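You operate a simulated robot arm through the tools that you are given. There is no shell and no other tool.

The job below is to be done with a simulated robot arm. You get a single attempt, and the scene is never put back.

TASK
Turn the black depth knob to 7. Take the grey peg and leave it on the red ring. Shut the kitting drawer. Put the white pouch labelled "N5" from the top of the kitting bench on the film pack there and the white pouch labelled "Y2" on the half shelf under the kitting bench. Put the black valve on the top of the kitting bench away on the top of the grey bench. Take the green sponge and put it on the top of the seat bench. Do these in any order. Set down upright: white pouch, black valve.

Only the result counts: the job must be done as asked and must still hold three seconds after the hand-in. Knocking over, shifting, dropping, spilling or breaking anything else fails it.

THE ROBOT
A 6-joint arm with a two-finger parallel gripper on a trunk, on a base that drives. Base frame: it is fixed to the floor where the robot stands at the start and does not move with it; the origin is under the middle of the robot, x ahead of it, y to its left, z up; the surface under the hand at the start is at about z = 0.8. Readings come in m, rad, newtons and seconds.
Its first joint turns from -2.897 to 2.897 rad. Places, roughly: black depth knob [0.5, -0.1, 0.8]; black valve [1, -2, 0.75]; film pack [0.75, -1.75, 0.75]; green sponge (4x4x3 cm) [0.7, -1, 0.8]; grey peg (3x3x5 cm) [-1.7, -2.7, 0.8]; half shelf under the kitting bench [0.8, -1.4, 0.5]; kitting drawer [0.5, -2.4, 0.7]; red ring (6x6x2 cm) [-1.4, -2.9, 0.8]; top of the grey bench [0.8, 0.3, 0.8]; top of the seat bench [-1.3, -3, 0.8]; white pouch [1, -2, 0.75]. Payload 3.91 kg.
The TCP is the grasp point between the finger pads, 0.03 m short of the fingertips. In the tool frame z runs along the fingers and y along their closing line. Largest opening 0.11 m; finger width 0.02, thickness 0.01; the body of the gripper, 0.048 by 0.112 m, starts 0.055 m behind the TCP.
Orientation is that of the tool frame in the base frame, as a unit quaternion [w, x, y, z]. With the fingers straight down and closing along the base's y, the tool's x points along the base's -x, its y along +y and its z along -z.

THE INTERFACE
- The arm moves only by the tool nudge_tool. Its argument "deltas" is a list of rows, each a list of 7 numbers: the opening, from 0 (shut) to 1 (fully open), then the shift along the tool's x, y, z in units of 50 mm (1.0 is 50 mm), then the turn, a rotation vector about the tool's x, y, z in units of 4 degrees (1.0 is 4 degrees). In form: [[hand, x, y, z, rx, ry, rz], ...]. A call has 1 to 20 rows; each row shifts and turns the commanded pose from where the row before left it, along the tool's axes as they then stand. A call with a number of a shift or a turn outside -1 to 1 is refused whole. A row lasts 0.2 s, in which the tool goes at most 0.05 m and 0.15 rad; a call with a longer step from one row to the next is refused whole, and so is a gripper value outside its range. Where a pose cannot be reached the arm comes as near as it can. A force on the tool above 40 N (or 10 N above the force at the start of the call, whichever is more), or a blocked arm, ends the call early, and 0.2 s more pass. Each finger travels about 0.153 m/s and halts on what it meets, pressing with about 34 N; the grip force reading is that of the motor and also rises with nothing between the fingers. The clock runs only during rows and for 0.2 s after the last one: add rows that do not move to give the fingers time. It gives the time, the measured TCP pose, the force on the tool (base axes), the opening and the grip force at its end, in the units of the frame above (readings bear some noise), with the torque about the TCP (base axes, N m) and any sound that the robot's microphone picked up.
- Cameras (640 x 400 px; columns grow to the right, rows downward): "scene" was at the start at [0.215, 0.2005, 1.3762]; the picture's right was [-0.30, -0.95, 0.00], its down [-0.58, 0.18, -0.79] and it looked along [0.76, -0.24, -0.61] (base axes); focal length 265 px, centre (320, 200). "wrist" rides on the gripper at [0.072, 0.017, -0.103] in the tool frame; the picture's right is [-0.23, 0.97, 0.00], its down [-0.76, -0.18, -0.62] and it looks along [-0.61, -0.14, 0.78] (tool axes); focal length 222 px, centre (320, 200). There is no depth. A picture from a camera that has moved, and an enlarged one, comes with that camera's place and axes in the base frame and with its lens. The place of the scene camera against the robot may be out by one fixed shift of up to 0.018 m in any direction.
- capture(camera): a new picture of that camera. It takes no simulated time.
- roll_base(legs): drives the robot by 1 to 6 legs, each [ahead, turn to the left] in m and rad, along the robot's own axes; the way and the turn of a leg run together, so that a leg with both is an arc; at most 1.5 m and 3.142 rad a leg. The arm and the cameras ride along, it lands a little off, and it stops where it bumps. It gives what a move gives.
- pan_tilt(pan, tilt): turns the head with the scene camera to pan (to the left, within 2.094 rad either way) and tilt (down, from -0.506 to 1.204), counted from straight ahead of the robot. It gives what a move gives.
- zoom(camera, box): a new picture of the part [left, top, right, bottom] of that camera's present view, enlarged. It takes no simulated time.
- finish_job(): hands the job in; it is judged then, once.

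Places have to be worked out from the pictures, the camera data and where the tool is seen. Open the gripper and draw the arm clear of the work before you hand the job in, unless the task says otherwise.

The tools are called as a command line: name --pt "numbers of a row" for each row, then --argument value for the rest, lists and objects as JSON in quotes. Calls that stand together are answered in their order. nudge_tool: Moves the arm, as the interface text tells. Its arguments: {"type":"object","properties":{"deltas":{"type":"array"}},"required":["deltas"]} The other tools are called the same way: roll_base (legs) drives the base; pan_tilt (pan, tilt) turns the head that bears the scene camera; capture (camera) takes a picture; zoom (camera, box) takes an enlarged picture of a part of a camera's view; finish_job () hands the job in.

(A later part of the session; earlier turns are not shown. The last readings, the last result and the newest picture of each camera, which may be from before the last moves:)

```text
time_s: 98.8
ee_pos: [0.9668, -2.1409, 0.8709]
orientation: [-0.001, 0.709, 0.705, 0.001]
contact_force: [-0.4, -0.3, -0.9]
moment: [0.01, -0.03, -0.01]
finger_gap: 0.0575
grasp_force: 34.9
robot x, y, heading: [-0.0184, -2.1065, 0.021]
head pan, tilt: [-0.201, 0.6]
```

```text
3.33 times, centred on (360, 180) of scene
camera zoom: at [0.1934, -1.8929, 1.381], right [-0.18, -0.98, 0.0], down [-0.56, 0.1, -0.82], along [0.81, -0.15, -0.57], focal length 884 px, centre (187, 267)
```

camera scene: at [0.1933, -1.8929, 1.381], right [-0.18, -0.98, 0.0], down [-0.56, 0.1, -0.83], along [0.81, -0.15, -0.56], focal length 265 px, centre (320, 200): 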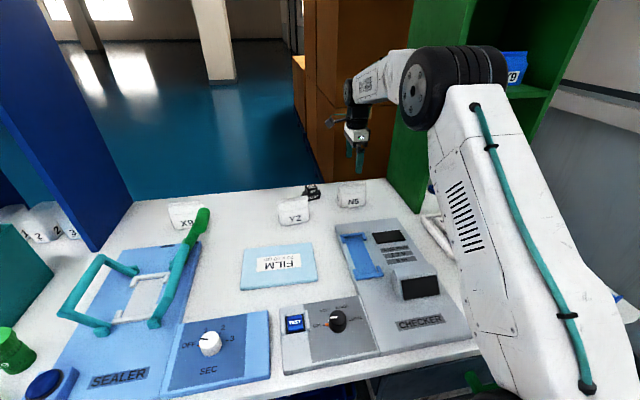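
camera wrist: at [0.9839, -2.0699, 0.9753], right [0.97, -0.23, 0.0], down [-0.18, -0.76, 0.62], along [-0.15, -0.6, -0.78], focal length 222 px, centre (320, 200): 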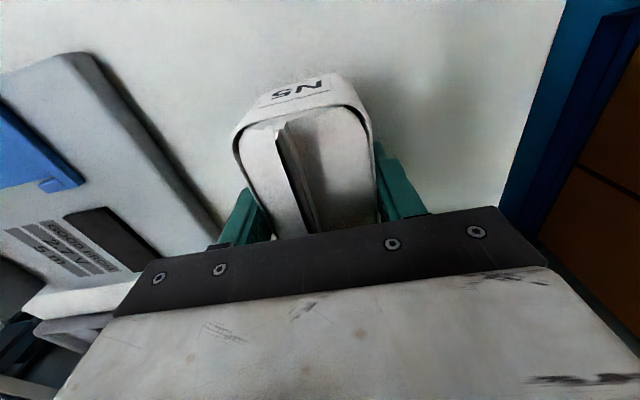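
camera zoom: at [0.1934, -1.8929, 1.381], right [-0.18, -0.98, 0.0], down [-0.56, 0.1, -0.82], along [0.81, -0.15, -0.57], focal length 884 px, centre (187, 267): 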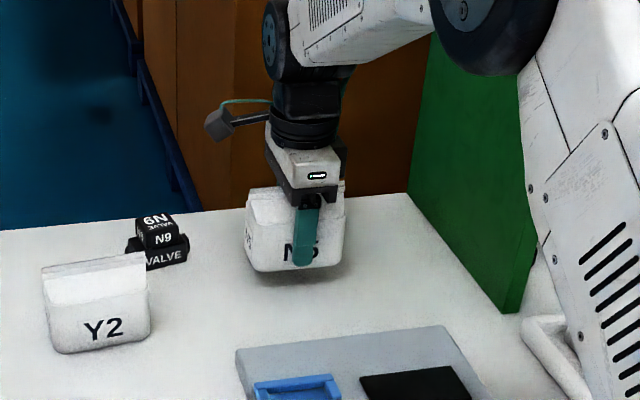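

N5 is held and lifted. I raise it to z≈1.03, back the base 0.15 m so the film pack (centre ≈ (0.706, -1.858)) is at a good reach.

nudge_tool --pt "0 0 0 -0.8 0 0 0" --pt "0 0 0 -0.8 0 0 0" --pt "0 0 0 -0.8 0 0 0" --pt "0 0 0 -0.8 0 0 0" --pt "0 0 0 0 0 0 0"

roll_base --legs '[[-0.15, 0]]'

pan_tilt --pan 0.1 --tilt 0.75

capture --camera "scene"

capture --camera "wrist"

```text
time_s: 100.0
ee_pos: [0.9688, -2.1405, 1.0311]
orientation: [-0.002, 0.709, 0.705, 0.001]
contact_force: [0.2, -0.1, -0.3]
moment: [0.04, -0.02, -0.04]
finger_gap: 0.0575
grasp_force: 34.2
robot x, y, heading: [-0.0193, -2.1027, 0.021]
head pan, tilt: [-0.201, 0.6]
```

```text
time_s: 101.4
ee_pos: [0.8186, -2.1428, 1.0313]
orientation: [-0.001, 0.709, 0.705, 0.001]
contact_force: [-0.6, 1.1, -1.3]
moment: [0.01, -0.01, 0.01]
finger_gap: 0.0573
grasp_force: 33.7
robot x, y, heading: [-0.1731, -2.1082, 0.021]
head pan, tilt: [-0.201, 0.6]
```

```text
time_s: 102.2
ee_pos: [0.8179, -2.1425, 1.0313]
orientation: [-0.001, 0.708, 0.706, 0.002]
contact_force: [-0.5, 0.9, -1.3]
moment: [-0.01, 0.0, 0.0]
finger_gap: 0.0576
grasp_force: 33.8
robot x, y, heading: [-0.1701, -2.1103, 0.02]
head pan, tilt: [0.099, 0.75]
```

```text
taken
camera scene: at [0.0398, -1.8704, 1.3681], right [0.12, -0.99, 0.0], down [-0.68, -0.08, -0.73], along [0.73, 0.09, -0.68], focal length 265 px, centre (320, 200)
```

scene: 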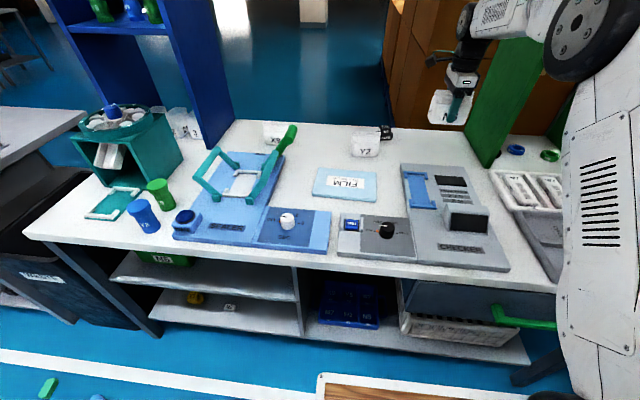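

```text
taken
camera wrist: at [0.8361, -2.0711, 1.135], right [0.97, -0.23, 0.0], down [-0.18, -0.76, 0.62], along [-0.14, -0.6, -0.78], focal length 222 px, centre (320, 200)
```

wrist: 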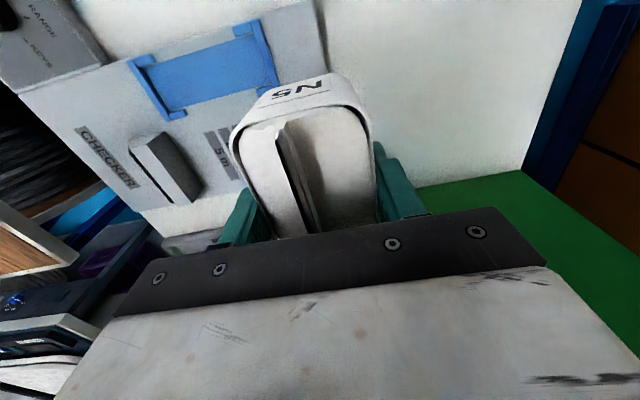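

Film pack centre estimate ≈ (0.713, -1.855). I move the held pouch over it at the same height and look.

nudge_tool --pt "0 0.819 -0.3 0 0 0 0" --pt "0 0.819 -0.3 0 0 0 0" --pt "0 0.819 -0.3 0 0 0 0" --pt "0 0.819 -0.3 0 0 0 0" --pt "0 0.819 -0.3 0 0 0 0" --pt "0 0.819 -0.3 0 0 0 0" --pt "0 0.819 -0.3 0 0 0 0" --pt "0 0 0 0 0 0 0"

capture --camera "wrist"

zoom --camera "scene" --box '[250, 90, 450, 240]'

```text
time_s: 104.0
ee_pos: [0.7164, -1.8544, 1.034]
orientation: [-0.002, 0.709, 0.705, 0.002]
contact_force: [0.0, 0.5, -0.3]
moment: [0.02, 0.04, 0.0]
finger_gap: 0.0573
grasp_force: 33.8
robot x, y, heading: [-0.1689, -2.1102, 0.023]
head pan, tilt: [0.099, 0.75]
```

```text
taken
camera wrist: at [0.7342, -1.7821, 1.138], right [0.97, -0.23, 0.0], down [-0.18, -0.76, 0.62], along [-0.14, -0.6, -0.78], focal length 222 px, centre (320, 200)
```

wrist: 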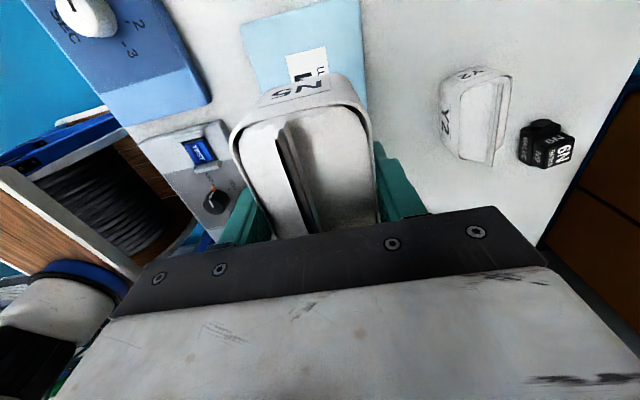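

```text
2.67 times, centred on (350, 165) of scene
camera zoom: at [0.0398, -1.8703, 1.3681], right [0.12, -0.99, 0.0], down [-0.68, -0.08, -0.73], along [0.73, 0.09, -0.68], focal length 707 px, centre (240, 293)
```

zoom: 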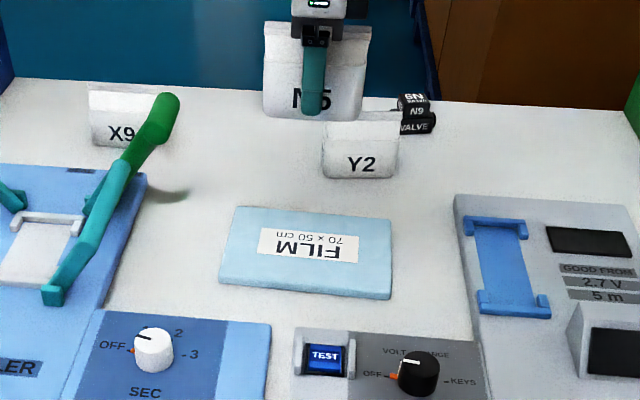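

From the wrist view the pack spans x 0.639…0.781, y -1.766…-1.97, centre ≈ (0.710, -1.868). I centre the pouch and lower to just above it.

nudge_tool --pt "0 -0.27 -0.12 0.4 0 0 0" --pt "0 0 0 0.7 0 0 0" --pt "0 0 0 0.7 0 0 0" --pt "0 0 0 0.7 0 0 0" --pt "0 0 0 0.5 0 0 0" --pt "0 0 0 0.3 0 0 0" --pt "0 0 0 0 0 0 0"

capture --camera "wrist"

zoom --camera "scene" --box '[270, 110, 430, 230]'

```text
time_s: 105.6
ee_pos: [0.7113, -1.8689, 0.8697]
orientation: [0.0, 0.709, 0.705, 0.002]
contact_force: [0.3, 0.3, 0.0]
moment: [0.02, 0.02, 0.01]
finger_gap: 0.0574
grasp_force: 34.1
robot x, y, heading: [-0.1713, -2.1099, 0.023]
head pan, tilt: [0.099, 0.75]
```

```text
taken
camera wrist: at [0.7278, -1.7964, 0.972], right [0.97, -0.23, 0.0], down [-0.18, -0.76, 0.62], along [-0.14, -0.6, -0.78], focal length 222 px, centre (320, 200)
```

wrist: 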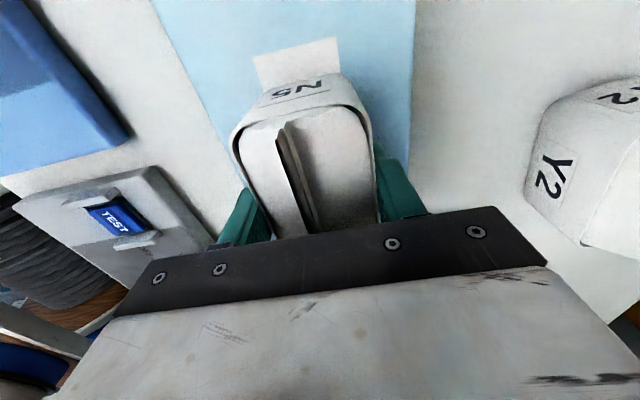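

```text
3.33 times, centred on (350, 170) of scene
camera zoom: at [0.0398, -1.8703, 1.3681], right [0.12, -0.99, 0.0], down [-0.68, -0.08, -0.73], along [0.73, 0.09, -0.68], focal length 884 px, centre (220, 300)
```

zoom: 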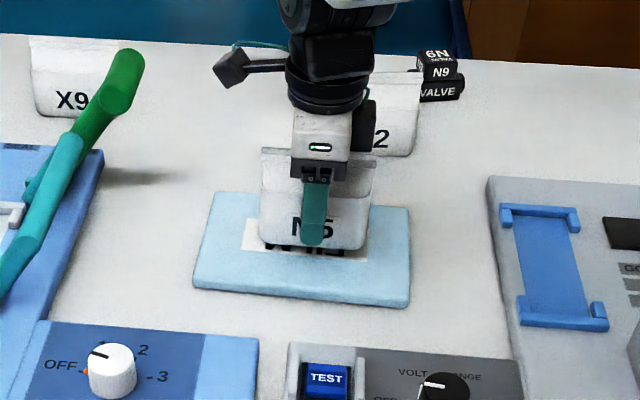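

Pouch is over the pack. Lowering in 2–3 mm steps and watching the vertical force.

nudge_tool --pt "0 0 0 0.06 0 0 0" --pt "0 0 0 0.06 0 0 0" --pt "0 0 0 0.04 0 0 0"

nudge_tool --pt "0 0 0 0.04 0 0 0" --pt "0 0 0 0.04 0 0 0"

```text
time_s: 106.4
ee_pos: [0.7088, -1.8681, 0.8597]
orientation: [-0.001, 0.708, 0.706, 0.001]
contact_force: [-0.2, -0.2, -1.7]
moment: [-0.02, -0.03, 0.02]
finger_gap: 0.0575
grasp_force: 33.6
robot x, y, heading: [-0.1706, -2.1081, 0.021]
head pan, tilt: [0.099, 0.75]
```

```text
time_s: 107.0
ee_pos: [0.7088, -1.8687, 0.8578]
orientation: [0.0, 0.709, 0.706, 0.003]
contact_force: [-1.5, 1.7, 20.2]
moment: [-0.36, 0.4, -0.02]
finger_gap: 0.0574
grasp_force: 34.1
robot x, y, heading: [-0.1716, -2.1092, 0.021]
head pan, tilt: [0.099, 0.75]
```

Contact felt (20 N up) at z≈0.858: the pouch stands on the pack. I open and rise straight up.

nudge_tool --pt "0 0 0 -0.02 0 0 0" --pt "0.8 0 0 0 0 0 0" --pt "0.8 0 0 0 0 0 0" --pt "0.8 0 0 -0.3 0 0 0" --pt "0.8 0 0 -0.6 0 0 0" --pt "0.8 0 0 -0.8 0 0 0" --pt "0.8 0 0 -0.8 0 0 0" --pt "0.8 0 0 -0.8 0 0 0" --pt "0.8 0 0 0 0 0 0"

capture --camera "wrist"

zoom --camera "scene" --box '[250, 90, 450, 240]'

```text
time_s: 109.0
ee_pos: [0.7074, -1.8702, 1.0217]
orientation: [-0.001, 0.709, 0.706, 0.001]
contact_force: [0.9, -0.4, -0.7]
moment: [-0.01, 0.02, 0.01]
finger_gap: 0.0879
grasp_force: 0.2
robot x, y, heading: [-0.1732, -2.1076, 0.018]
head pan, tilt: [0.099, 0.75]
```

```text
taken
camera wrist: at [0.7251, -1.7984, 1.1251], right [0.97, -0.23, 0.0], down [-0.18, -0.76, 0.62], along [-0.14, -0.6, -0.78], focal length 222 px, centre (320, 200)
```

wrist: 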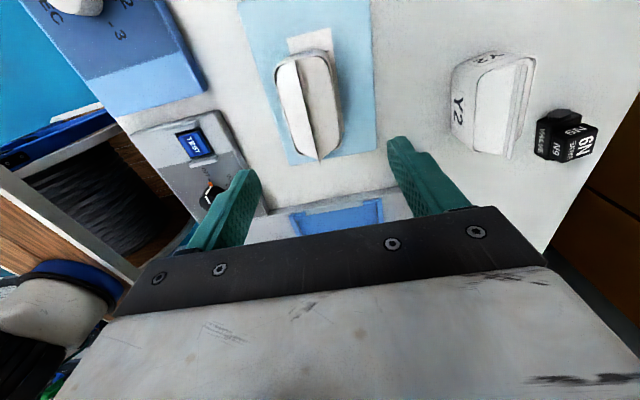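

```text
2.67 times, centred on (350, 165) of scene
camera zoom: at [0.0398, -1.8703, 1.3681], right [0.12, -0.99, 0.0], down [-0.68, -0.08, -0.73], along [0.73, 0.09, -0.68], focal length 707 px, centre (240, 293)
```

zoom: 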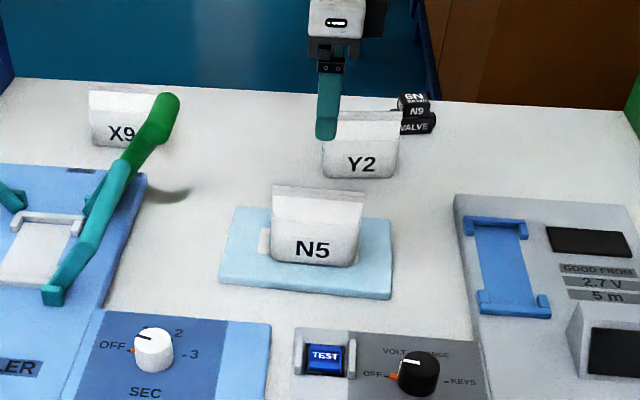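

N5 stands upright on the film pack. Next is Y2: I plan to pick it from above, turn it 90° and set it on N5's old free spot, then regrasp it with a forward-tilted hand so it can go under the bench onto the half shelf. First I measure Y2 and the valve from this view.

zoom --camera "wrist" --box '[430, 30, 630, 180]'

```text
2.67 times, centred on (530, 105) of wrist
camera zoom: at [0.7251, -1.7984, 1.1251], right [0.97, -0.23, 0.0], down [-0.18, -0.76, 0.62], along [-0.14, -0.6, -0.78], focal length 592 px, centre (-240, 453)
```

zoom: 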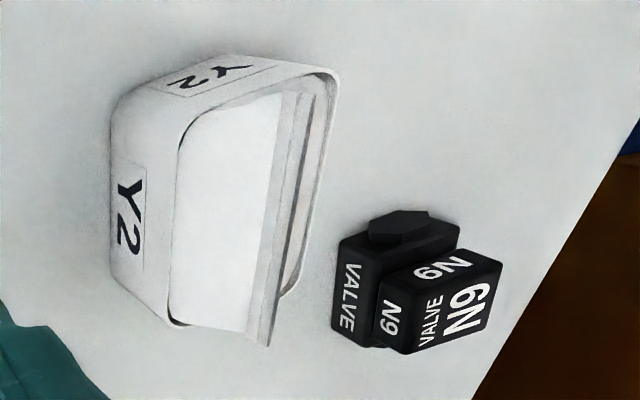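

Y2: ridge centre ≈ (0.908, -1.921), turned about 8° from the bench direction. I drive forward 0.15 m and place the hand above it, aligned with its thin direction.

roll_base --legs '[[0.15, 0]]'

nudge_tool --pt "1 -0.5 0.5 0 0 0 0" --pt "1 -0.5 0.5 0 0 0 0" --pt "1 0 0 0.3 0 0 -1" --pt "1 0 0 0.3 0 0 -1" --pt "1 0 0 0 0 0 -0.1" --pt "1 0 0 0 0 0 0"

capture --camera "wrist"

```text
time_s: 110.3
ee_pos: [0.8586, -1.867, 1.0207]
orientation: [-0.001, 0.709, 0.705, 0.001]
contact_force: [0.0, 0.8, 0.1]
moment: [0.02, -0.03, 0.0]
finger_gap: 0.0882
grasp_force: 0.0
robot x, y, heading: [-0.0182, -2.1085, 0.021]
head pan, tilt: [0.099, 0.75]
```

```text
time_s: 111.7
ee_pos: [0.9068, -1.9188, 0.9903]
orientation: [-0.001, 0.655, 0.755, 0.002]
contact_force: [0.0, 0.6, -0.7]
moment: [-0.01, 0.0, -0.01]
finger_gap: 0.1101
grasp_force: 0.1
robot x, y, heading: [-0.0185, -2.1079, 0.024]
head pan, tilt: [0.099, 0.75]
```

```text
taken
camera wrist: at [0.9129, -1.8443, 1.0947], right [1.0, -0.09, 0.0], down [-0.07, -0.78, 0.62], along [-0.05, -0.62, -0.78], focal length 222 px, centre (320, 200)
```

wrist: 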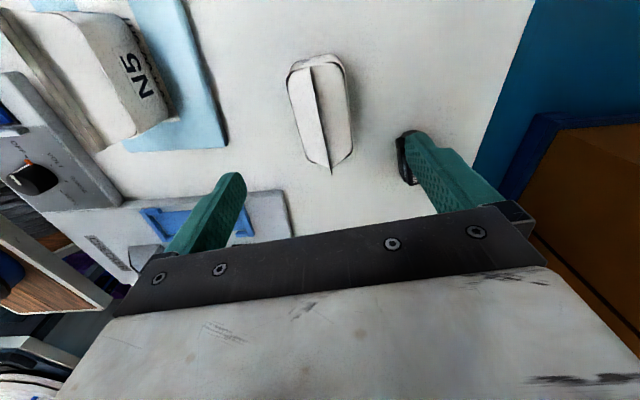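

I zoom to check Y2's alignment with the fingers and the valve's clearance from the far finger.

zoom --camera "wrist" --box '[220, 30, 460, 200]'

```text
2.35 times, centred on (340, 115) of wrist
camera zoom: at [0.9129, -1.8443, 1.0947], right [1.0, -0.09, 0.0], down [-0.07, -0.78, 0.62], along [-0.05, -0.62, -0.78], focal length 523 px, centre (273, 400)
```

zoom: 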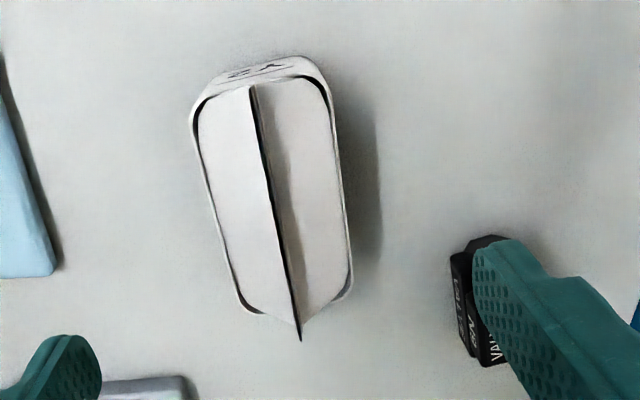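

Y2 centre ≈ (0.909, -1.923), ridge about 6° off; valve stays clear (x>1.0). I correct, descend to z≈0.84, close and lift.

nudge_tool --pt "1 -0.09 0.03 0.4 0 0 0.57" --pt "1 0 0 0.7 0 0 0" --pt "1 0 0 0.7 0 0 0" --pt "1 0 0 0.6 0 0 0" --pt "1 0 0 0.4 0 0 0" --pt "1 0 0 0.2 0 0 0" --pt "1 0 0 0 0 0 0" --pt "0 0 0 0 0 0 0" --pt "0 0 0 0 0 0 0" --pt "0 0 0 0 0 0 0" --pt "0 0 0 0 0 0 0" --pt "0 0 0 -0.4 0 0 0" --pt "0 0 0 -0.6 0 0 0" --pt "0 0 0 0 0 0 0"

capture --camera "wrist"

zoom --camera "scene" --box '[250, 90, 450, 240]'

```text
time_s: 114.7
ee_pos: [0.9091, -1.924, 0.8927]
orientation: [-0.001, 0.671, 0.741, 0.001]
contact_force: [-0.4, -0.6, -0.9]
moment: [-0.01, -0.02, -0.01]
finger_gap: 0.0577
grasp_force: 33.9
robot x, y, heading: [-0.0186, -2.1084, 0.017]
head pan, tilt: [0.099, 0.75]
```

```text
taken
camera wrist: at [0.9189, -1.8509, 0.9963], right [0.99, -0.13, 0.0], down [-0.1, -0.78, 0.62], along [-0.08, -0.62, -0.78], focal length 222 px, centre (320, 200)
```

wrist: 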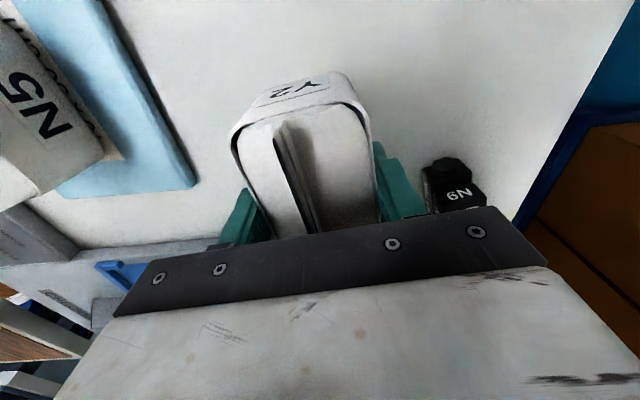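

```text
2.67 times, centred on (350, 165) of scene
camera zoom: at [0.1897, -1.8672, 1.3681], right [0.12, -0.99, 0.0], down [-0.68, -0.08, -0.73], along [0.73, 0.09, -0.68], focal length 707 px, centre (240, 293)
```

zoom: 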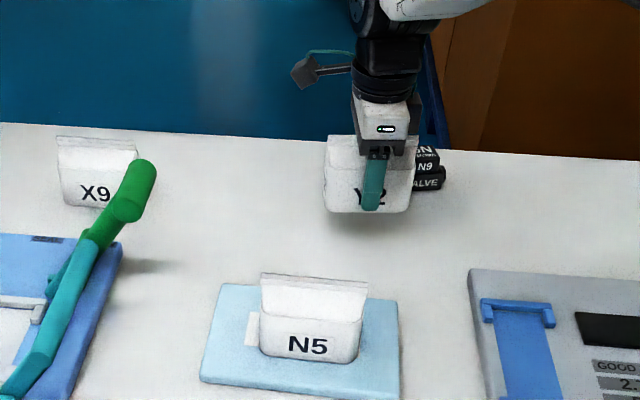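

Y2 is held. I raise it, carry it to the free spot near (1.0, -2.13) and turn it so its thin side faces along y.

nudge_tool --pt "0 0 0 -0.8 0 0 0" --pt "0 0 0 -0.8 0 0 0" --pt "0 0 0 -0.5 0 0 0" --pt "0 -0.856 0.28 0 0 0 0" --pt "0 -0.856 0.28 0 0 0 0" --pt "0 -0.856 0.28 0 0 0 0" --pt "0 -0.856 0.28 0 0 0 0" --pt "0 -0.856 0.28 0 0 0 0" --pt "0 0 0 0 0 0 -1" --pt "0 0 0 0 0 0 -1" --pt "0 0 0 0 0 0 -1" --pt "0 0 0 0 0 0 -1" --pt "0 0 0 0 0 0 -1" --pt "0 0 0 0 0 0 -1" --pt "0 0 0 0 0 0 -1" --pt "0 0 0 0 0 0 -1" --pt "0 0 0 0 0 0 -1" --pt "0 0 0 0 0 0 -1" --pt "0 0 0 0 0 0 -1" --pt "0 0 0 0 0 0 -1"

nudge_tool --pt "0 0 0 0 0 0 -1" --pt "0 0 0 0 0 0 -1" --pt "0 0 0 0 0 0 -1" --pt "0 0 0 0 0 0 -1" --pt "0 0 0 0 0 0 -1" --pt "0 0 0 0 0 0 -1" --pt "0 0 0 0 0 0 -1" --pt "0 0 0 0 0 0 -1" --pt "0 0 0 0 0 0 -1" --pt "0 0 0 0 0 0 -0.1" --pt "0 0 0 0 0 0 0"

capture --camera "wrist"

capture --camera "scene"

```text
time_s: 118.9
ee_pos: [1.001, -2.1278, 0.9948]
orientation: [-0.001, 0.311, 0.95, 0.001]
contact_force: [-0.3, 0.0, -0.8]
moment: [0.0, -0.01, -0.01]
finger_gap: 0.0578
grasp_force: 33.7
robot x, y, heading: [-0.0198, -2.1033, 0.022]
head pan, tilt: [0.099, 0.75]
```

```text
time_s: 121.3
ee_pos: [1.0008, -2.1288, 0.9954]
orientation: [0.0, -0.002, 1.0, 0.002]
contact_force: [0.8, -0.6, -1.5]
moment: [-0.02, -0.01, -0.01]
finger_gap: 0.0574
grasp_force: 33.9
robot x, y, heading: [-0.02, -2.1026, 0.023]
head pan, tilt: [0.099, 0.75]
```

```text
taken
camera wrist: at [0.9281, -2.1125, 1.0993], right [0.22, 0.97, 0.0], down [0.76, -0.18, 0.62], along [0.61, -0.14, -0.78], focal length 222 px, centre (320, 200)
```

wrist: 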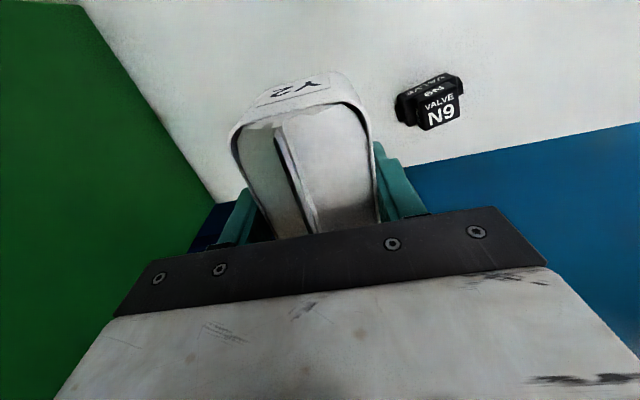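

```text
taken
camera scene: at [0.1896, -1.8673, 1.3681], right [0.12, -0.99, 0.0], down [-0.68, -0.08, -0.73], along [0.73, 0.09, -0.68], focal length 265 px, centre (320, 200)
```

scene: 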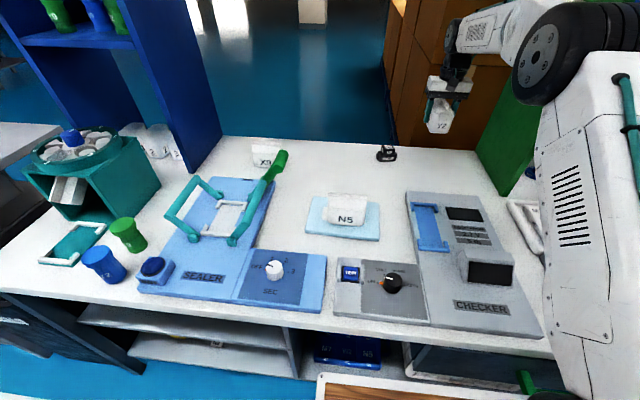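

Pouch turned. Lowering onto the table with small last steps to feel contact.

nudge_tool --pt "0 0 0 0.8 0 0 0" --pt "0 0 0 0.8 0 0 0" --pt "0 0 0 0.7 0 0 0" --pt "0 0 0 0.4 0 0 0" --pt "0 0 0 0.2 0 0 0" --pt "0 0 0 0.06 0 0 0"

nudge_tool --pt "0 0 0 0.04 0 0 0" --pt "0 0 0 0.04 0 0 0"

```text
time_s: 122.7
ee_pos: [1.0008, -2.1285, 0.846]
orientation: [-0.001, -0.002, 1.0, 0.002]
contact_force: [-0.6, -0.3, -0.7]
moment: [-0.02, 0.02, 0.0]
finger_gap: 0.0574
grasp_force: 34.3
robot x, y, heading: [-0.0186, -2.1087, 0.02]
head pan, tilt: [0.099, 0.75]
```

```text
time_s: 123.3
ee_pos: [1.0014, -2.1276, 0.8442]
orientation: [0.0, -0.002, 1.0, 0.002]
contact_force: [-0.5, 0.3, -1.3]
moment: [0.01, -0.01, 0.01]
finger_gap: 0.0572
grasp_force: 34.1
robot x, y, heading: [-0.0173, -2.1073, 0.019]
head pan, tilt: [0.099, 0.75]
```

nudge_tool --pt "0 0 0 0.04 0 0 0" --pt "0 0 0 0.03 0 0 0" --pt "0 0 0 0 0 0 0"

```text
time_s: 124.1
ee_pos: [0.9998, -2.1285, 0.8422]
orientation: [0.001, -0.002, 1.0, 0.002]
contact_force: [2.9, -1.2, 20.5]
moment: [0.0, 0.9, 0.09]
finger_gap: 0.0573
grasp_force: 33.7
robot x, y, heading: [-0.0188, -2.104, 0.021]
head pan, tilt: [0.099, 0.75]
```

Contact (20 N): Y2 stands on the spot. I open, rise, retreat a bit, and tilt the hand forward 55° (35° below horizontal) for the regrasp.

nudge_tool --pt "0 0 0 -0.02 0 0 0" --pt "1 0 0 0 0 0 0" --pt "1 0 0 0 0 0 0" --pt "1 0 0 -0.3 0 0 0" --pt "1 0 0 -0.7 0 0 0" --pt "1 0 0 -0.8 0 0 0" --pt "1 0 0 -0.8 0 0 0" --pt "1 0 0 -0.6 0 0 0" --pt "1 0.8 0 0 0 0 0" --pt "1 0.8 0 0 0 0 0" --pt "1 0.8 0 0 0 0 0" --pt "1 0.8 0 0 0 0 0" --pt "1 0 0 0 0 0 0"

zoom --camera "scene" --box '[330, 60, 530, 210]'

nudge_tool --pt "1 0 0 0 0 -1 0" --pt "1 0 0 0 0 -1 0" --pt "1 0 0 0 0 -1 0" --pt "1 0 0 0 0 -1 0" --pt "1 0 0 0 0 -1 0" --pt "1 0 0 0 0 -1 0" --pt "1 0 0 0 0 -1 0" --pt "1 0 0 0 0 0 0"

capture --camera "wrist"

capture --camera "scene"

```text
time_s: 126.9
ee_pos: [0.8395, -2.1286, 0.9988]
orientation: [0.0, -0.002, 1.0, 0.002]
contact_force: [0.4, -0.2, -0.9]
moment: [0.03, 0.01, 0.0]
finger_gap: 0.1099
grasp_force: 0.2
robot x, y, heading: [-0.019, -2.1008, 0.02]
head pan, tilt: [0.099, 0.75]
```

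```text
2.67 times, centred on (430, 135) of scene
camera zoom: at [0.1896, -1.8673, 1.3681], right [0.12, -0.99, 0.0], down [-0.68, -0.08, -0.73], along [0.73, 0.09, -0.68], focal length 707 px, centre (27, 373)
```

zoom: 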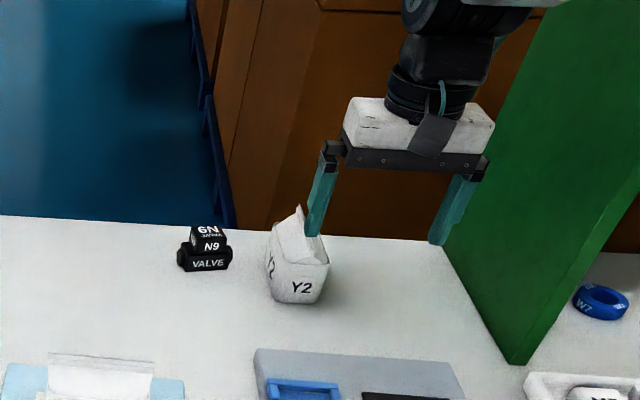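

```text
time_s: 128.7
ee_pos: [0.8402, -2.1277, 0.9998]
orientation: [0.242, -0.002, 0.97, 0.003]
contact_force: [0.6, -0.5, -1.0]
moment: [0.01, 0.02, -0.01]
finger_gap: 0.1098
grasp_force: 0.1
robot x, y, heading: [-0.0168, -2.1076, 0.017]
head pan, tilt: [0.099, 0.75]
```

```text
taken
camera wrist: at [0.7284, -2.1126, 1.0577], right [0.2, 0.97, 0.11], down [0.38, -0.18, 0.91], along [0.9, -0.14, -0.41], focal length 222 px, centre (320, 200)
```

wrist: 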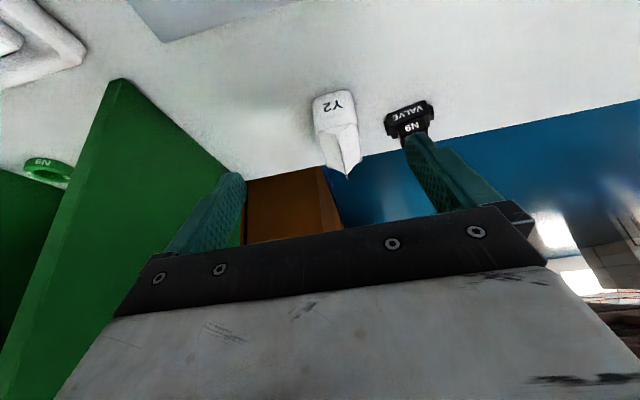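

```text
taken
camera scene: at [0.1896, -1.8673, 1.3681], right [0.12, -0.99, 0.0], down [-0.68, -0.08, -0.73], along [0.73, 0.09, -0.68], focal length 265 px, centre (320, 200)
```

scene: 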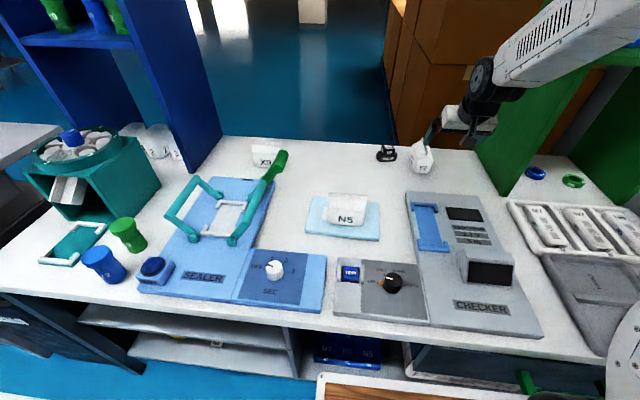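

Y2 stands upright, turned. Tilting works; I continue to 55° forward tilt.

nudge_tool --pt "1 0 0 0 0 -1 0" --pt "1 0 0 0 0 -1 0" --pt "1 0 0 0 0 -1 0" --pt "1 0 0 0 0 -1 0" --pt "1 0 0 0 0 -1 0" --pt "1 0 0 0 0 -1 0" --pt "1 0 0 0 0 -0.75 0" --pt "1 0 0 0 0 0 0"

capture --camera "wrist"

capture --camera "scene"

```text
time_s: 130.5
ee_pos: [0.8404, -2.1275, 1.0007]
orientation: [0.462, 0.0, 0.887, 0.002]
contact_force: [-0.8, -0.2, 0.3]
moment: [0.03, 0.01, 0.01]
finger_gap: 0.1097
grasp_force: 0.1
robot x, y, heading: [-0.0189, -2.1073, 0.021]
head pan, tilt: [0.099, 0.75]
```

```text
taken
camera wrist: at [0.7147, -2.1125, 1.0013], right [0.13, 0.97, 0.19], down [-0.07, -0.18, 0.98], along [0.99, -0.14, 0.05], focal length 222 px, centre (320, 200)
```

wrist: 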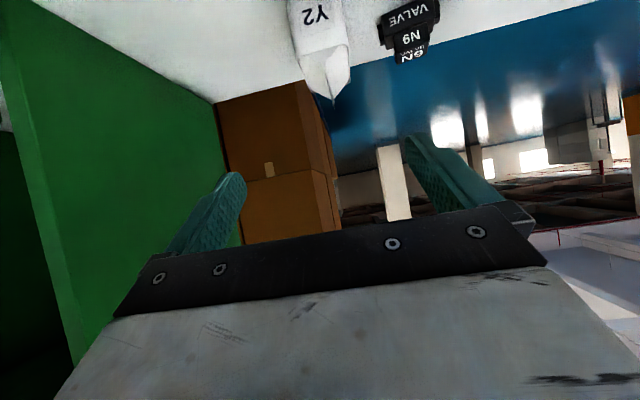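

```text
taken
camera scene: at [0.1895, -1.8673, 1.3681], right [0.12, -0.99, 0.0], down [-0.68, -0.08, -0.73], along [0.73, 0.09, -0.68], focal length 265 px, centre (320, 200)
```

scene: 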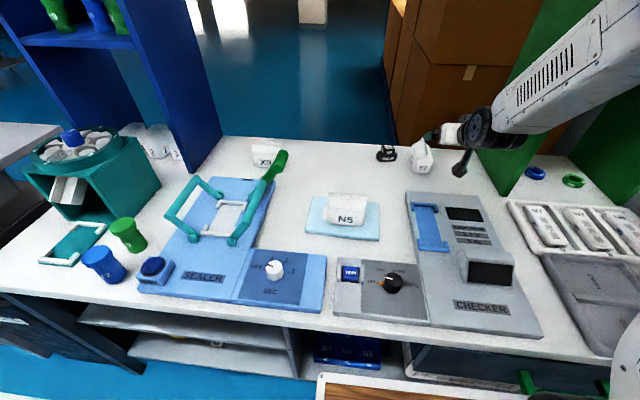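

Tilt is at 35° below horizontal. I move to a pre-grasp point behind the pouch, on its axis, and check alignment.

nudge_tool --pt "1 0.404 -0.007 0.69 0 0 0" --pt "1 0.404 -0.007 0.69 0 0 0" --pt "1 0.404 -0.007 0.69 0 0 0" --pt "1 0 0 0 0 0 0"

capture --camera "wrist"

zoom --camera "scene" --box '[350, 80, 510, 220]'

```text
time_s: 131.5
ee_pos: [0.8916, -2.1281, 0.8895]
orientation: [0.462, -0.001, 0.887, 0.002]
contact_force: [-0.8, 0.1, 0.0]
moment: [0.01, -0.02, 0.02]
finger_gap: 0.11
grasp_force: 0.0
robot x, y, heading: [-0.0216, -2.1073, 0.022]
head pan, tilt: [0.099, 0.75]
```

```text
taken
camera wrist: at [0.7652, -2.1122, 0.8901], right [0.13, 0.97, 0.19], down [-0.07, -0.18, 0.98], along [0.99, -0.14, 0.05], focal length 222 px, centre (320, 200)
```

wrist: 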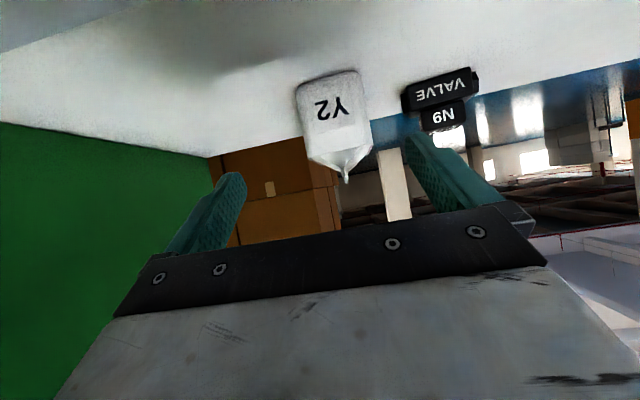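

```text
2.86 times, centred on (430, 150) of scene
camera zoom: at [0.1895, -1.8673, 1.3681], right [0.12, -0.99, 0.0], down [-0.68, -0.08, -0.73], along [0.73, 0.09, -0.68], focal length 758 px, centre (6, 343)
```

zoom: 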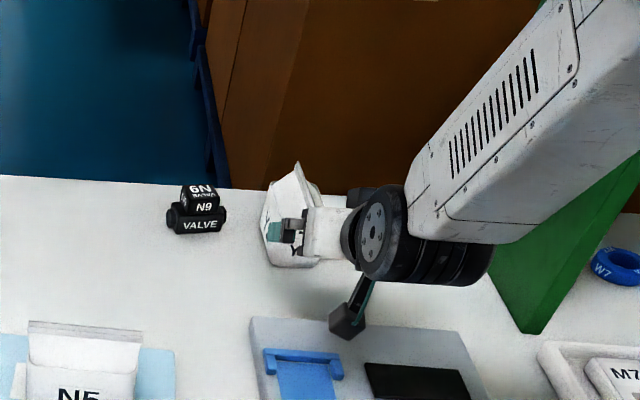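

Aligned: the pouch is between the fingers and the valve stays clear. I advance along the tool axis by 0.095 m and check before closing.

nudge_tool --pt "1 0 0 0.6 0 0 0" --pt "1 0 0 0.6 0 0 0" --pt "1 0 0 0.4 0 0 0" --pt "1 0 0 0.3 0 0 0" --pt "1 0 0 0 0 0 0"

capture --camera "wrist"

zoom --camera "scene" --box '[350, 80, 510, 220]'

```text
time_s: 132.7
ee_pos: [0.9672, -2.1288, 0.8397]
orientation: [0.461, -0.002, 0.887, 0.003]
contact_force: [-12.9, -1.6, 27.3]
moment: [0.37, 4.32, 0.4]
finger_gap: 0.11
grasp_force: 0.0
robot x, y, heading: [-0.0181, -2.1072, 0.022]
head pan, tilt: [0.099, 0.75]
```

```text
taken
camera wrist: at [0.841, -2.1128, 0.8391], right [0.13, 0.97, 0.19], down [-0.08, -0.18, 0.98], along [0.99, -0.14, 0.05], focal length 222 px, centre (320, 200)
```

wrist: 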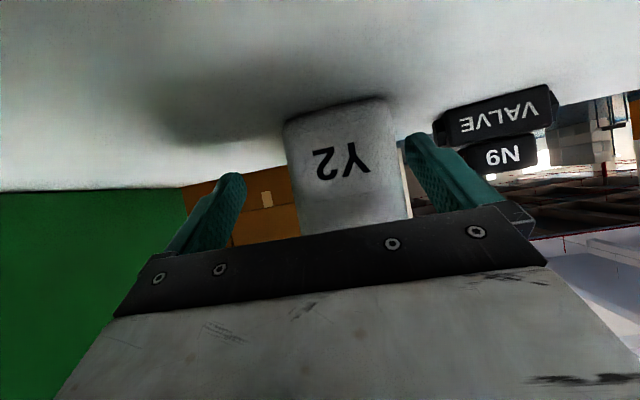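

```text
2.86 times, centred on (430, 150) of scene
camera zoom: at [0.1881, -1.8674, 1.3683], right [0.12, -0.99, 0.0], down [-0.68, -0.08, -0.73], along [0.73, 0.09, -0.68], focal length 758 px, centre (6, 343)
```

zoom: 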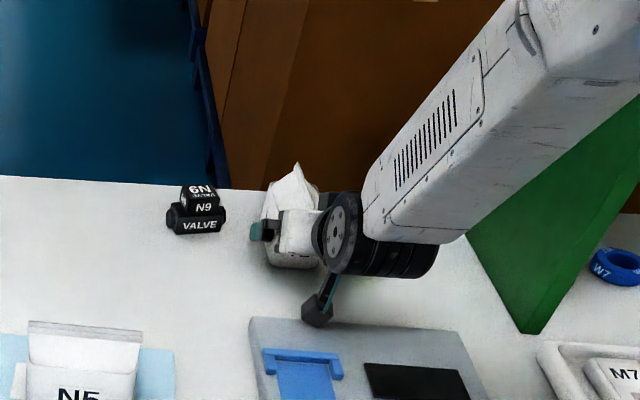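

The force reading (27 N up, with a moment from behind the TCP) means the wrist camera under the hand is touching the checker plate. I back off upward at once, along the reverse path.

nudge_tool --pt "1 -0.33 0 -0.23 0 0 0" --pt "1 0 0 -0.6 0 0 0" --pt "1 0 0 -0.8 0 0 0" --pt "1 0 0 -0.8 0 0 0" --pt "1 0 0 0 0 0 0"

capture --camera "wrist"

capture --camera "scene"

zoom --camera "scene" --box '[350, 110, 550, 350]'

```text
time_s: 133.9
ee_pos: [0.8801, -2.1306, 0.9193]
orientation: [0.462, 0.0, 0.887, 0.001]
contact_force: [0.2, -0.6, -0.3]
moment: [-0.04, 0.04, -0.01]
finger_gap: 0.1102
grasp_force: 0.0
robot x, y, heading: [-0.0191, -2.1068, 0.02]
head pan, tilt: [0.099, 0.75]
```

```text
taken
camera wrist: at [0.7542, -2.1133, 0.9191], right [0.13, 0.97, 0.19], down [-0.07, -0.18, 0.98], along [0.99, -0.14, 0.05], focal length 222 px, centre (320, 200)
```

wrist: 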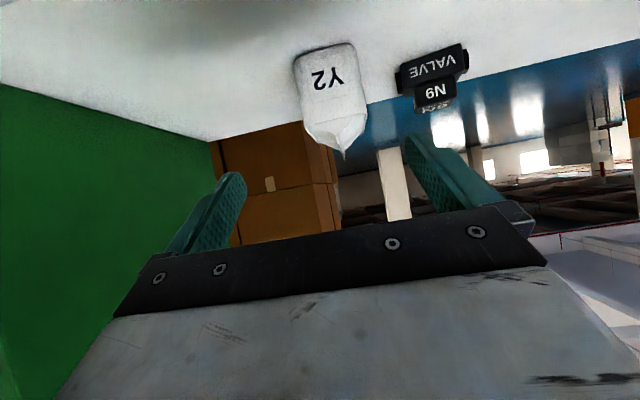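

```text
taken
camera scene: at [0.1896, -1.8673, 1.3681], right [0.12, -0.99, 0.0], down [-0.68, -0.08, -0.73], along [0.73, 0.09, -0.68], focal length 265 px, centre (320, 200)
```

scene: 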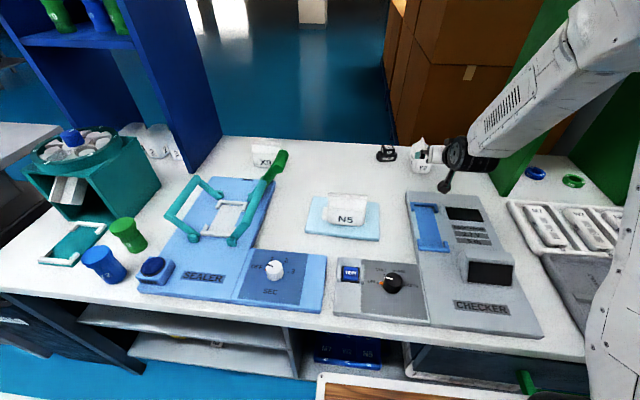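

```text
1.67 times, centred on (450, 230) of scene
camera zoom: at [0.1896, -1.8673, 1.3681], right [0.12, -0.99, 0.0], down [-0.68, -0.08, -0.73], along [0.73, 0.09, -0.68], focal length 442 px, centre (103, 150)
```

zoom: 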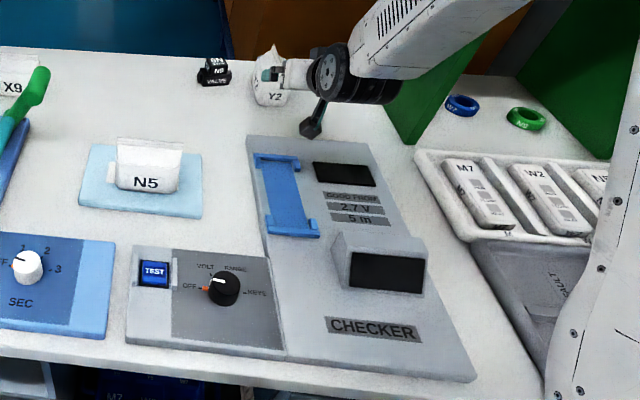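

Backed off; checker, Y2 and valve look unmoved. I reduce the tilt to 45° (camera rides higher), regrasp Y2 so, and will shift it a bit further back where the camera has room for the flatter grasp.

nudge_tool --pt "1 0 0 0 0 1 0" --pt "1 0 0 0 0 1 0" --pt "1 0 0 0 0 0.5 0" --pt "1 -0.1 0 0.38 0 0 0" --pt "1 0 0 0.6 0 0 0" --pt "1 0 0 0.5 0 0 0" --pt "1 0 0 0.4 0 0 0" --pt "1 0 0 0 0 0 0"

capture --camera "wrist"

zoom --camera "scene" --box '[350, 80, 510, 220]'

```text
time_s: 135.7
ee_pos: [0.9485, -2.1301, 0.856]
orientation: [0.383, -0.001, 0.924, 0.002]
contact_force: [-0.4, 0.3, -0.1]
moment: [0.0, 0.01, -0.05]
finger_gap: 0.1101
grasp_force: 0.1
robot x, y, heading: [-0.0226, -2.1018, 0.026]
head pan, tilt: [0.099, 0.75]
```

```text
taken
camera wrist: at [0.8245, -2.1135, 0.8784], right [0.16, 0.97, 0.16], down [0.1, -0.18, 0.98], along [0.98, -0.14, -0.12], focal length 222 px, centre (320, 200)
```

wrist: 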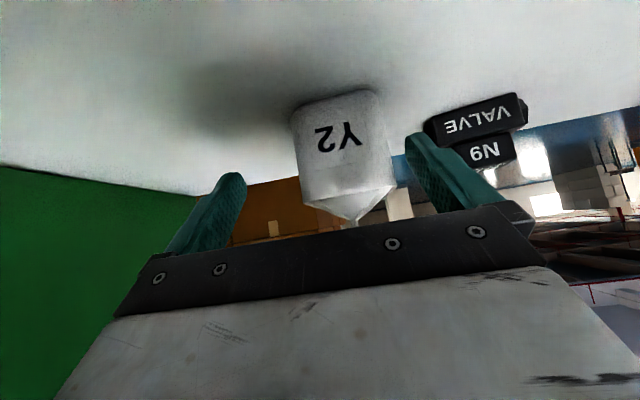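

```text
2.86 times, centred on (430, 150) of scene
camera zoom: at [0.1895, -1.8673, 1.3681], right [0.12, -0.99, 0.0], down [-0.68, -0.08, -0.73], along [0.73, 0.09, -0.68], focal length 758 px, centre (6, 343)
```

zoom: 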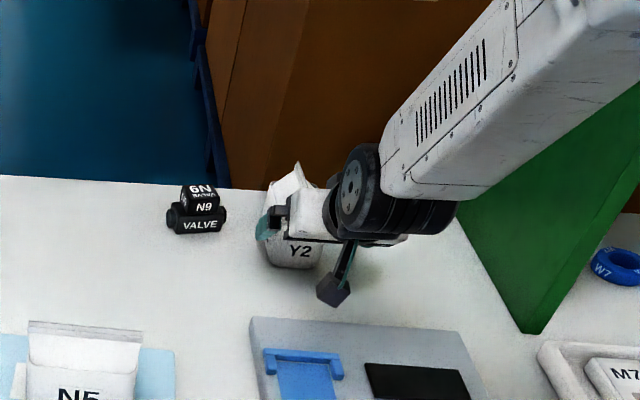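

The pouch sits about 13 mm toward +y of my finger centre. I narrow the opening slightly, shift +y by 13 mm and finish the approach.

nudge_tool --pt "0.84 0 0.26 0 0 0 0" --pt "0.84 0 0 0 0 0 0" --pt "0.84 0 0 0.3 0 0 0" --pt "0.84 0 0 0.2 0 0 0" --pt "0.84 0 0 0 0 0 0"

capture --camera "wrist"

zoom --camera "scene" --box '[350, 80, 510, 220]'

```text
time_s: 136.9
ee_pos: [0.9655, -2.1166, 0.8392]
orientation: [0.382, 0.0, 0.924, 0.001]
contact_force: [-0.3, 0.3, 0.3]
moment: [0.01, -0.02, 0.0]
finger_gap: 0.0923
grasp_force: 0.0
robot x, y, heading: [-0.0185, -2.1088, 0.019]
head pan, tilt: [0.099, 0.75]
```

```text
taken
camera wrist: at [0.842, -2.0998, 0.8619], right [0.16, 0.97, 0.16], down [0.1, -0.18, 0.98], along [0.98, -0.14, -0.12], focal length 222 px, centre (320, 200)
```

wrist: 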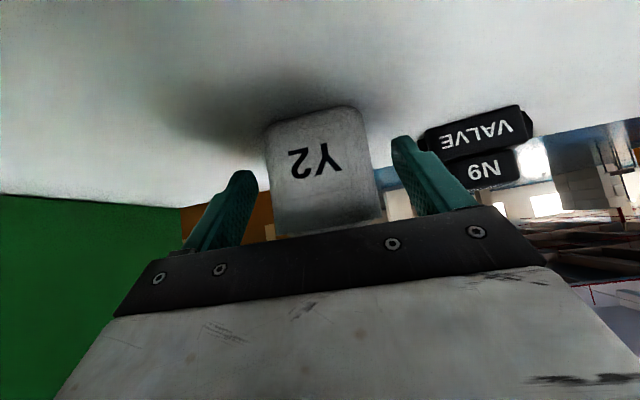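

```text
2.86 times, centred on (430, 150) of scene
camera zoom: at [0.1895, -1.8673, 1.3681], right [0.12, -0.99, 0.0], down [-0.68, -0.08, -0.73], along [0.73, 0.09, -0.68], focal length 758 px, centre (6, 343)
```

zoom: 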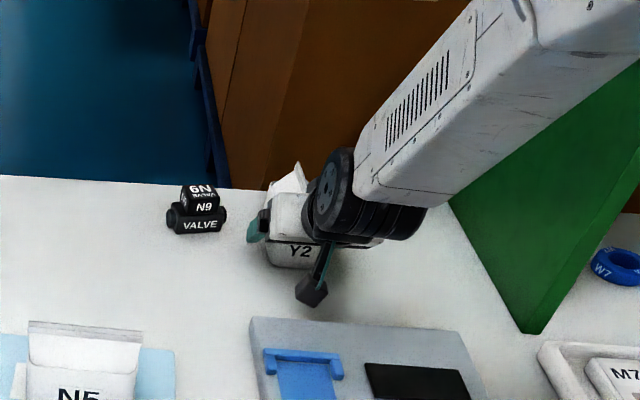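

Centred and free of contact. I close on the pouch and lift it 4 cm.

nudge_tool --pt "0 0 0 0 0 0 0" --pt "0 0 0 0 0 0 0" --pt "0 0 0 0 0 0 0" --pt "0 0 0 0 0 0 0" --pt "0 -0.2 0 -0.2 0 0 0" --pt "0 -0.35 0 -0.35 0 0 0" --pt "0 0 0 0 0 0 0"

capture --camera "wrist"

zoom --camera "scene" --box '[350, 80, 510, 220]'

zoom --camera "scene" --box '[60, 250, 320, 400]'

```text
time_s: 138.5
ee_pos: [0.9649, -2.1177, 0.8781]
orientation: [0.382, 0.0, 0.924, 0.002]
contact_force: [-0.5, 0.2, -0.7]
moment: [-0.01, 0.02, 0.02]
finger_gap: 0.0573
grasp_force: 33.8
robot x, y, heading: [-0.0196, -2.1073, 0.021]
head pan, tilt: [0.099, 0.75]
```

```text
taken
camera wrist: at [0.8415, -2.1005, 0.9007], right [0.16, 0.97, 0.16], down [0.1, -0.18, 0.98], along [0.98, -0.14, -0.12], focal length 222 px, centre (320, 200)
```

wrist: 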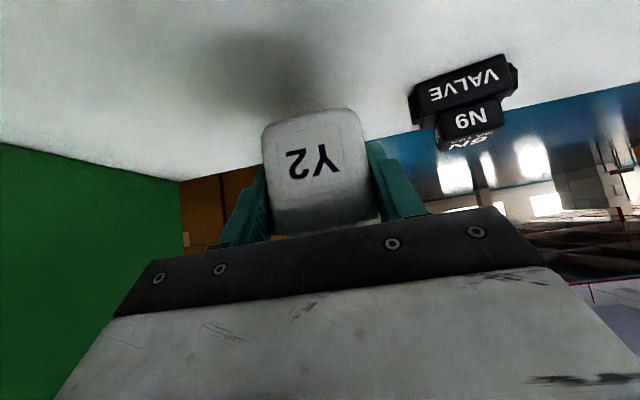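

```text
2.86 times, centred on (430, 150) of scene
camera zoom: at [0.1897, -1.8673, 1.3681], right [0.12, -0.99, 0.0], down [-0.68, -0.08, -0.73], along [0.73, 0.09, -0.68], focal length 758 px, centre (6, 343)
```

zoom: 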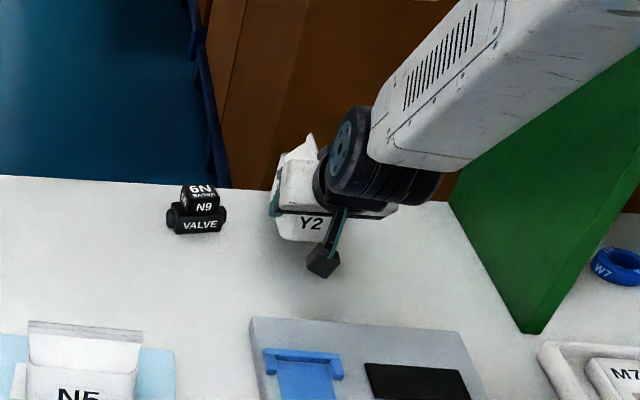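

```text
2.46 times, centred on (190, 325) of scene
camera zoom: at [0.1897, -1.8673, 1.3681], right [0.12, -0.99, 0.0], down [-0.68, -0.08, -0.73], along [0.73, 0.09, -0.68], focal length 653 px, centre (640, -108)
```

zoom: 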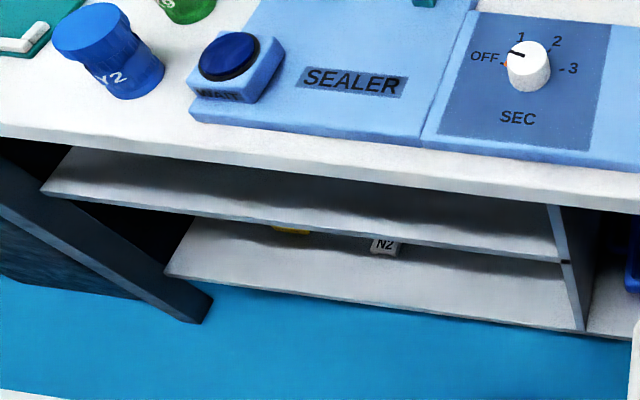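

Y2 is held upright with the 45° grasp, and the geometry (bench edge x≈0.41, shelf front ≈0.44, shelf z≈0.5) leaves room for this tilt, so no further regrasp is needed. I raise and retract the pouch, then back away from the bench.

nudge_tool --pt "0 -0.165 0 -0.778 0 0 0" --pt "0 -0.165 0 -0.778 0 0 0" --pt "0 -0.165 0 -0.778 0 0 0" --pt "0 -0.165 0 -0.778 0 0 0" --pt "0 -0.165 0 -0.778 0 0 0" --pt "0 -0.165 0 -0.778 0 0 0" --pt "0 0 0 0 0 0 0"

roll_base --legs '[[-0.5, 0], [0, 1.55], [0.56, 0]]'

capture --camera "wrist"

```text
time_s: 140.1
ee_pos: [0.8579, -2.1189, 1.0563]
orientation: [0.398, 0.005, 0.917, -0.009]
contact_force: [0.2, 0.6, -0.4]
moment: [0.01, 0.01, 0.0]
finger_gap: 0.0577
grasp_force: 33.7
out of reach, approached as far as the arm can: row 3, 4, 6
robot x, y, heading: [-0.0223, -2.1083, 0.019]
head pan, tilt: [0.099, 0.75]
```

```text
time_s: 149.7
ee_pos: [-0.517, -0.688, 1.0572]
orientation: [0.288, -0.645, 0.652, 0.276]
contact_force: [-0.2, -0.6, -0.2]
moment: [-0.04, 0.05, -0.01]
finger_gap: 0.0576
grasp_force: 33.7
robot x, y, heading: [-0.533, -1.565, 1.593]
head pan, tilt: [0.099, 0.75]
```

```text
taken
camera wrist: at [-0.5365, -0.8131, 1.0731], right [-0.97, 0.17, 0.15], down [0.17, 0.06, 0.98], along [0.16, 0.98, -0.09], focal length 222 px, centre (320, 200)
```

wrist: 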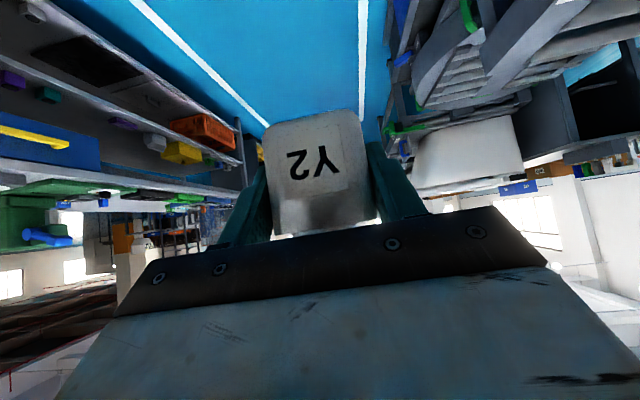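

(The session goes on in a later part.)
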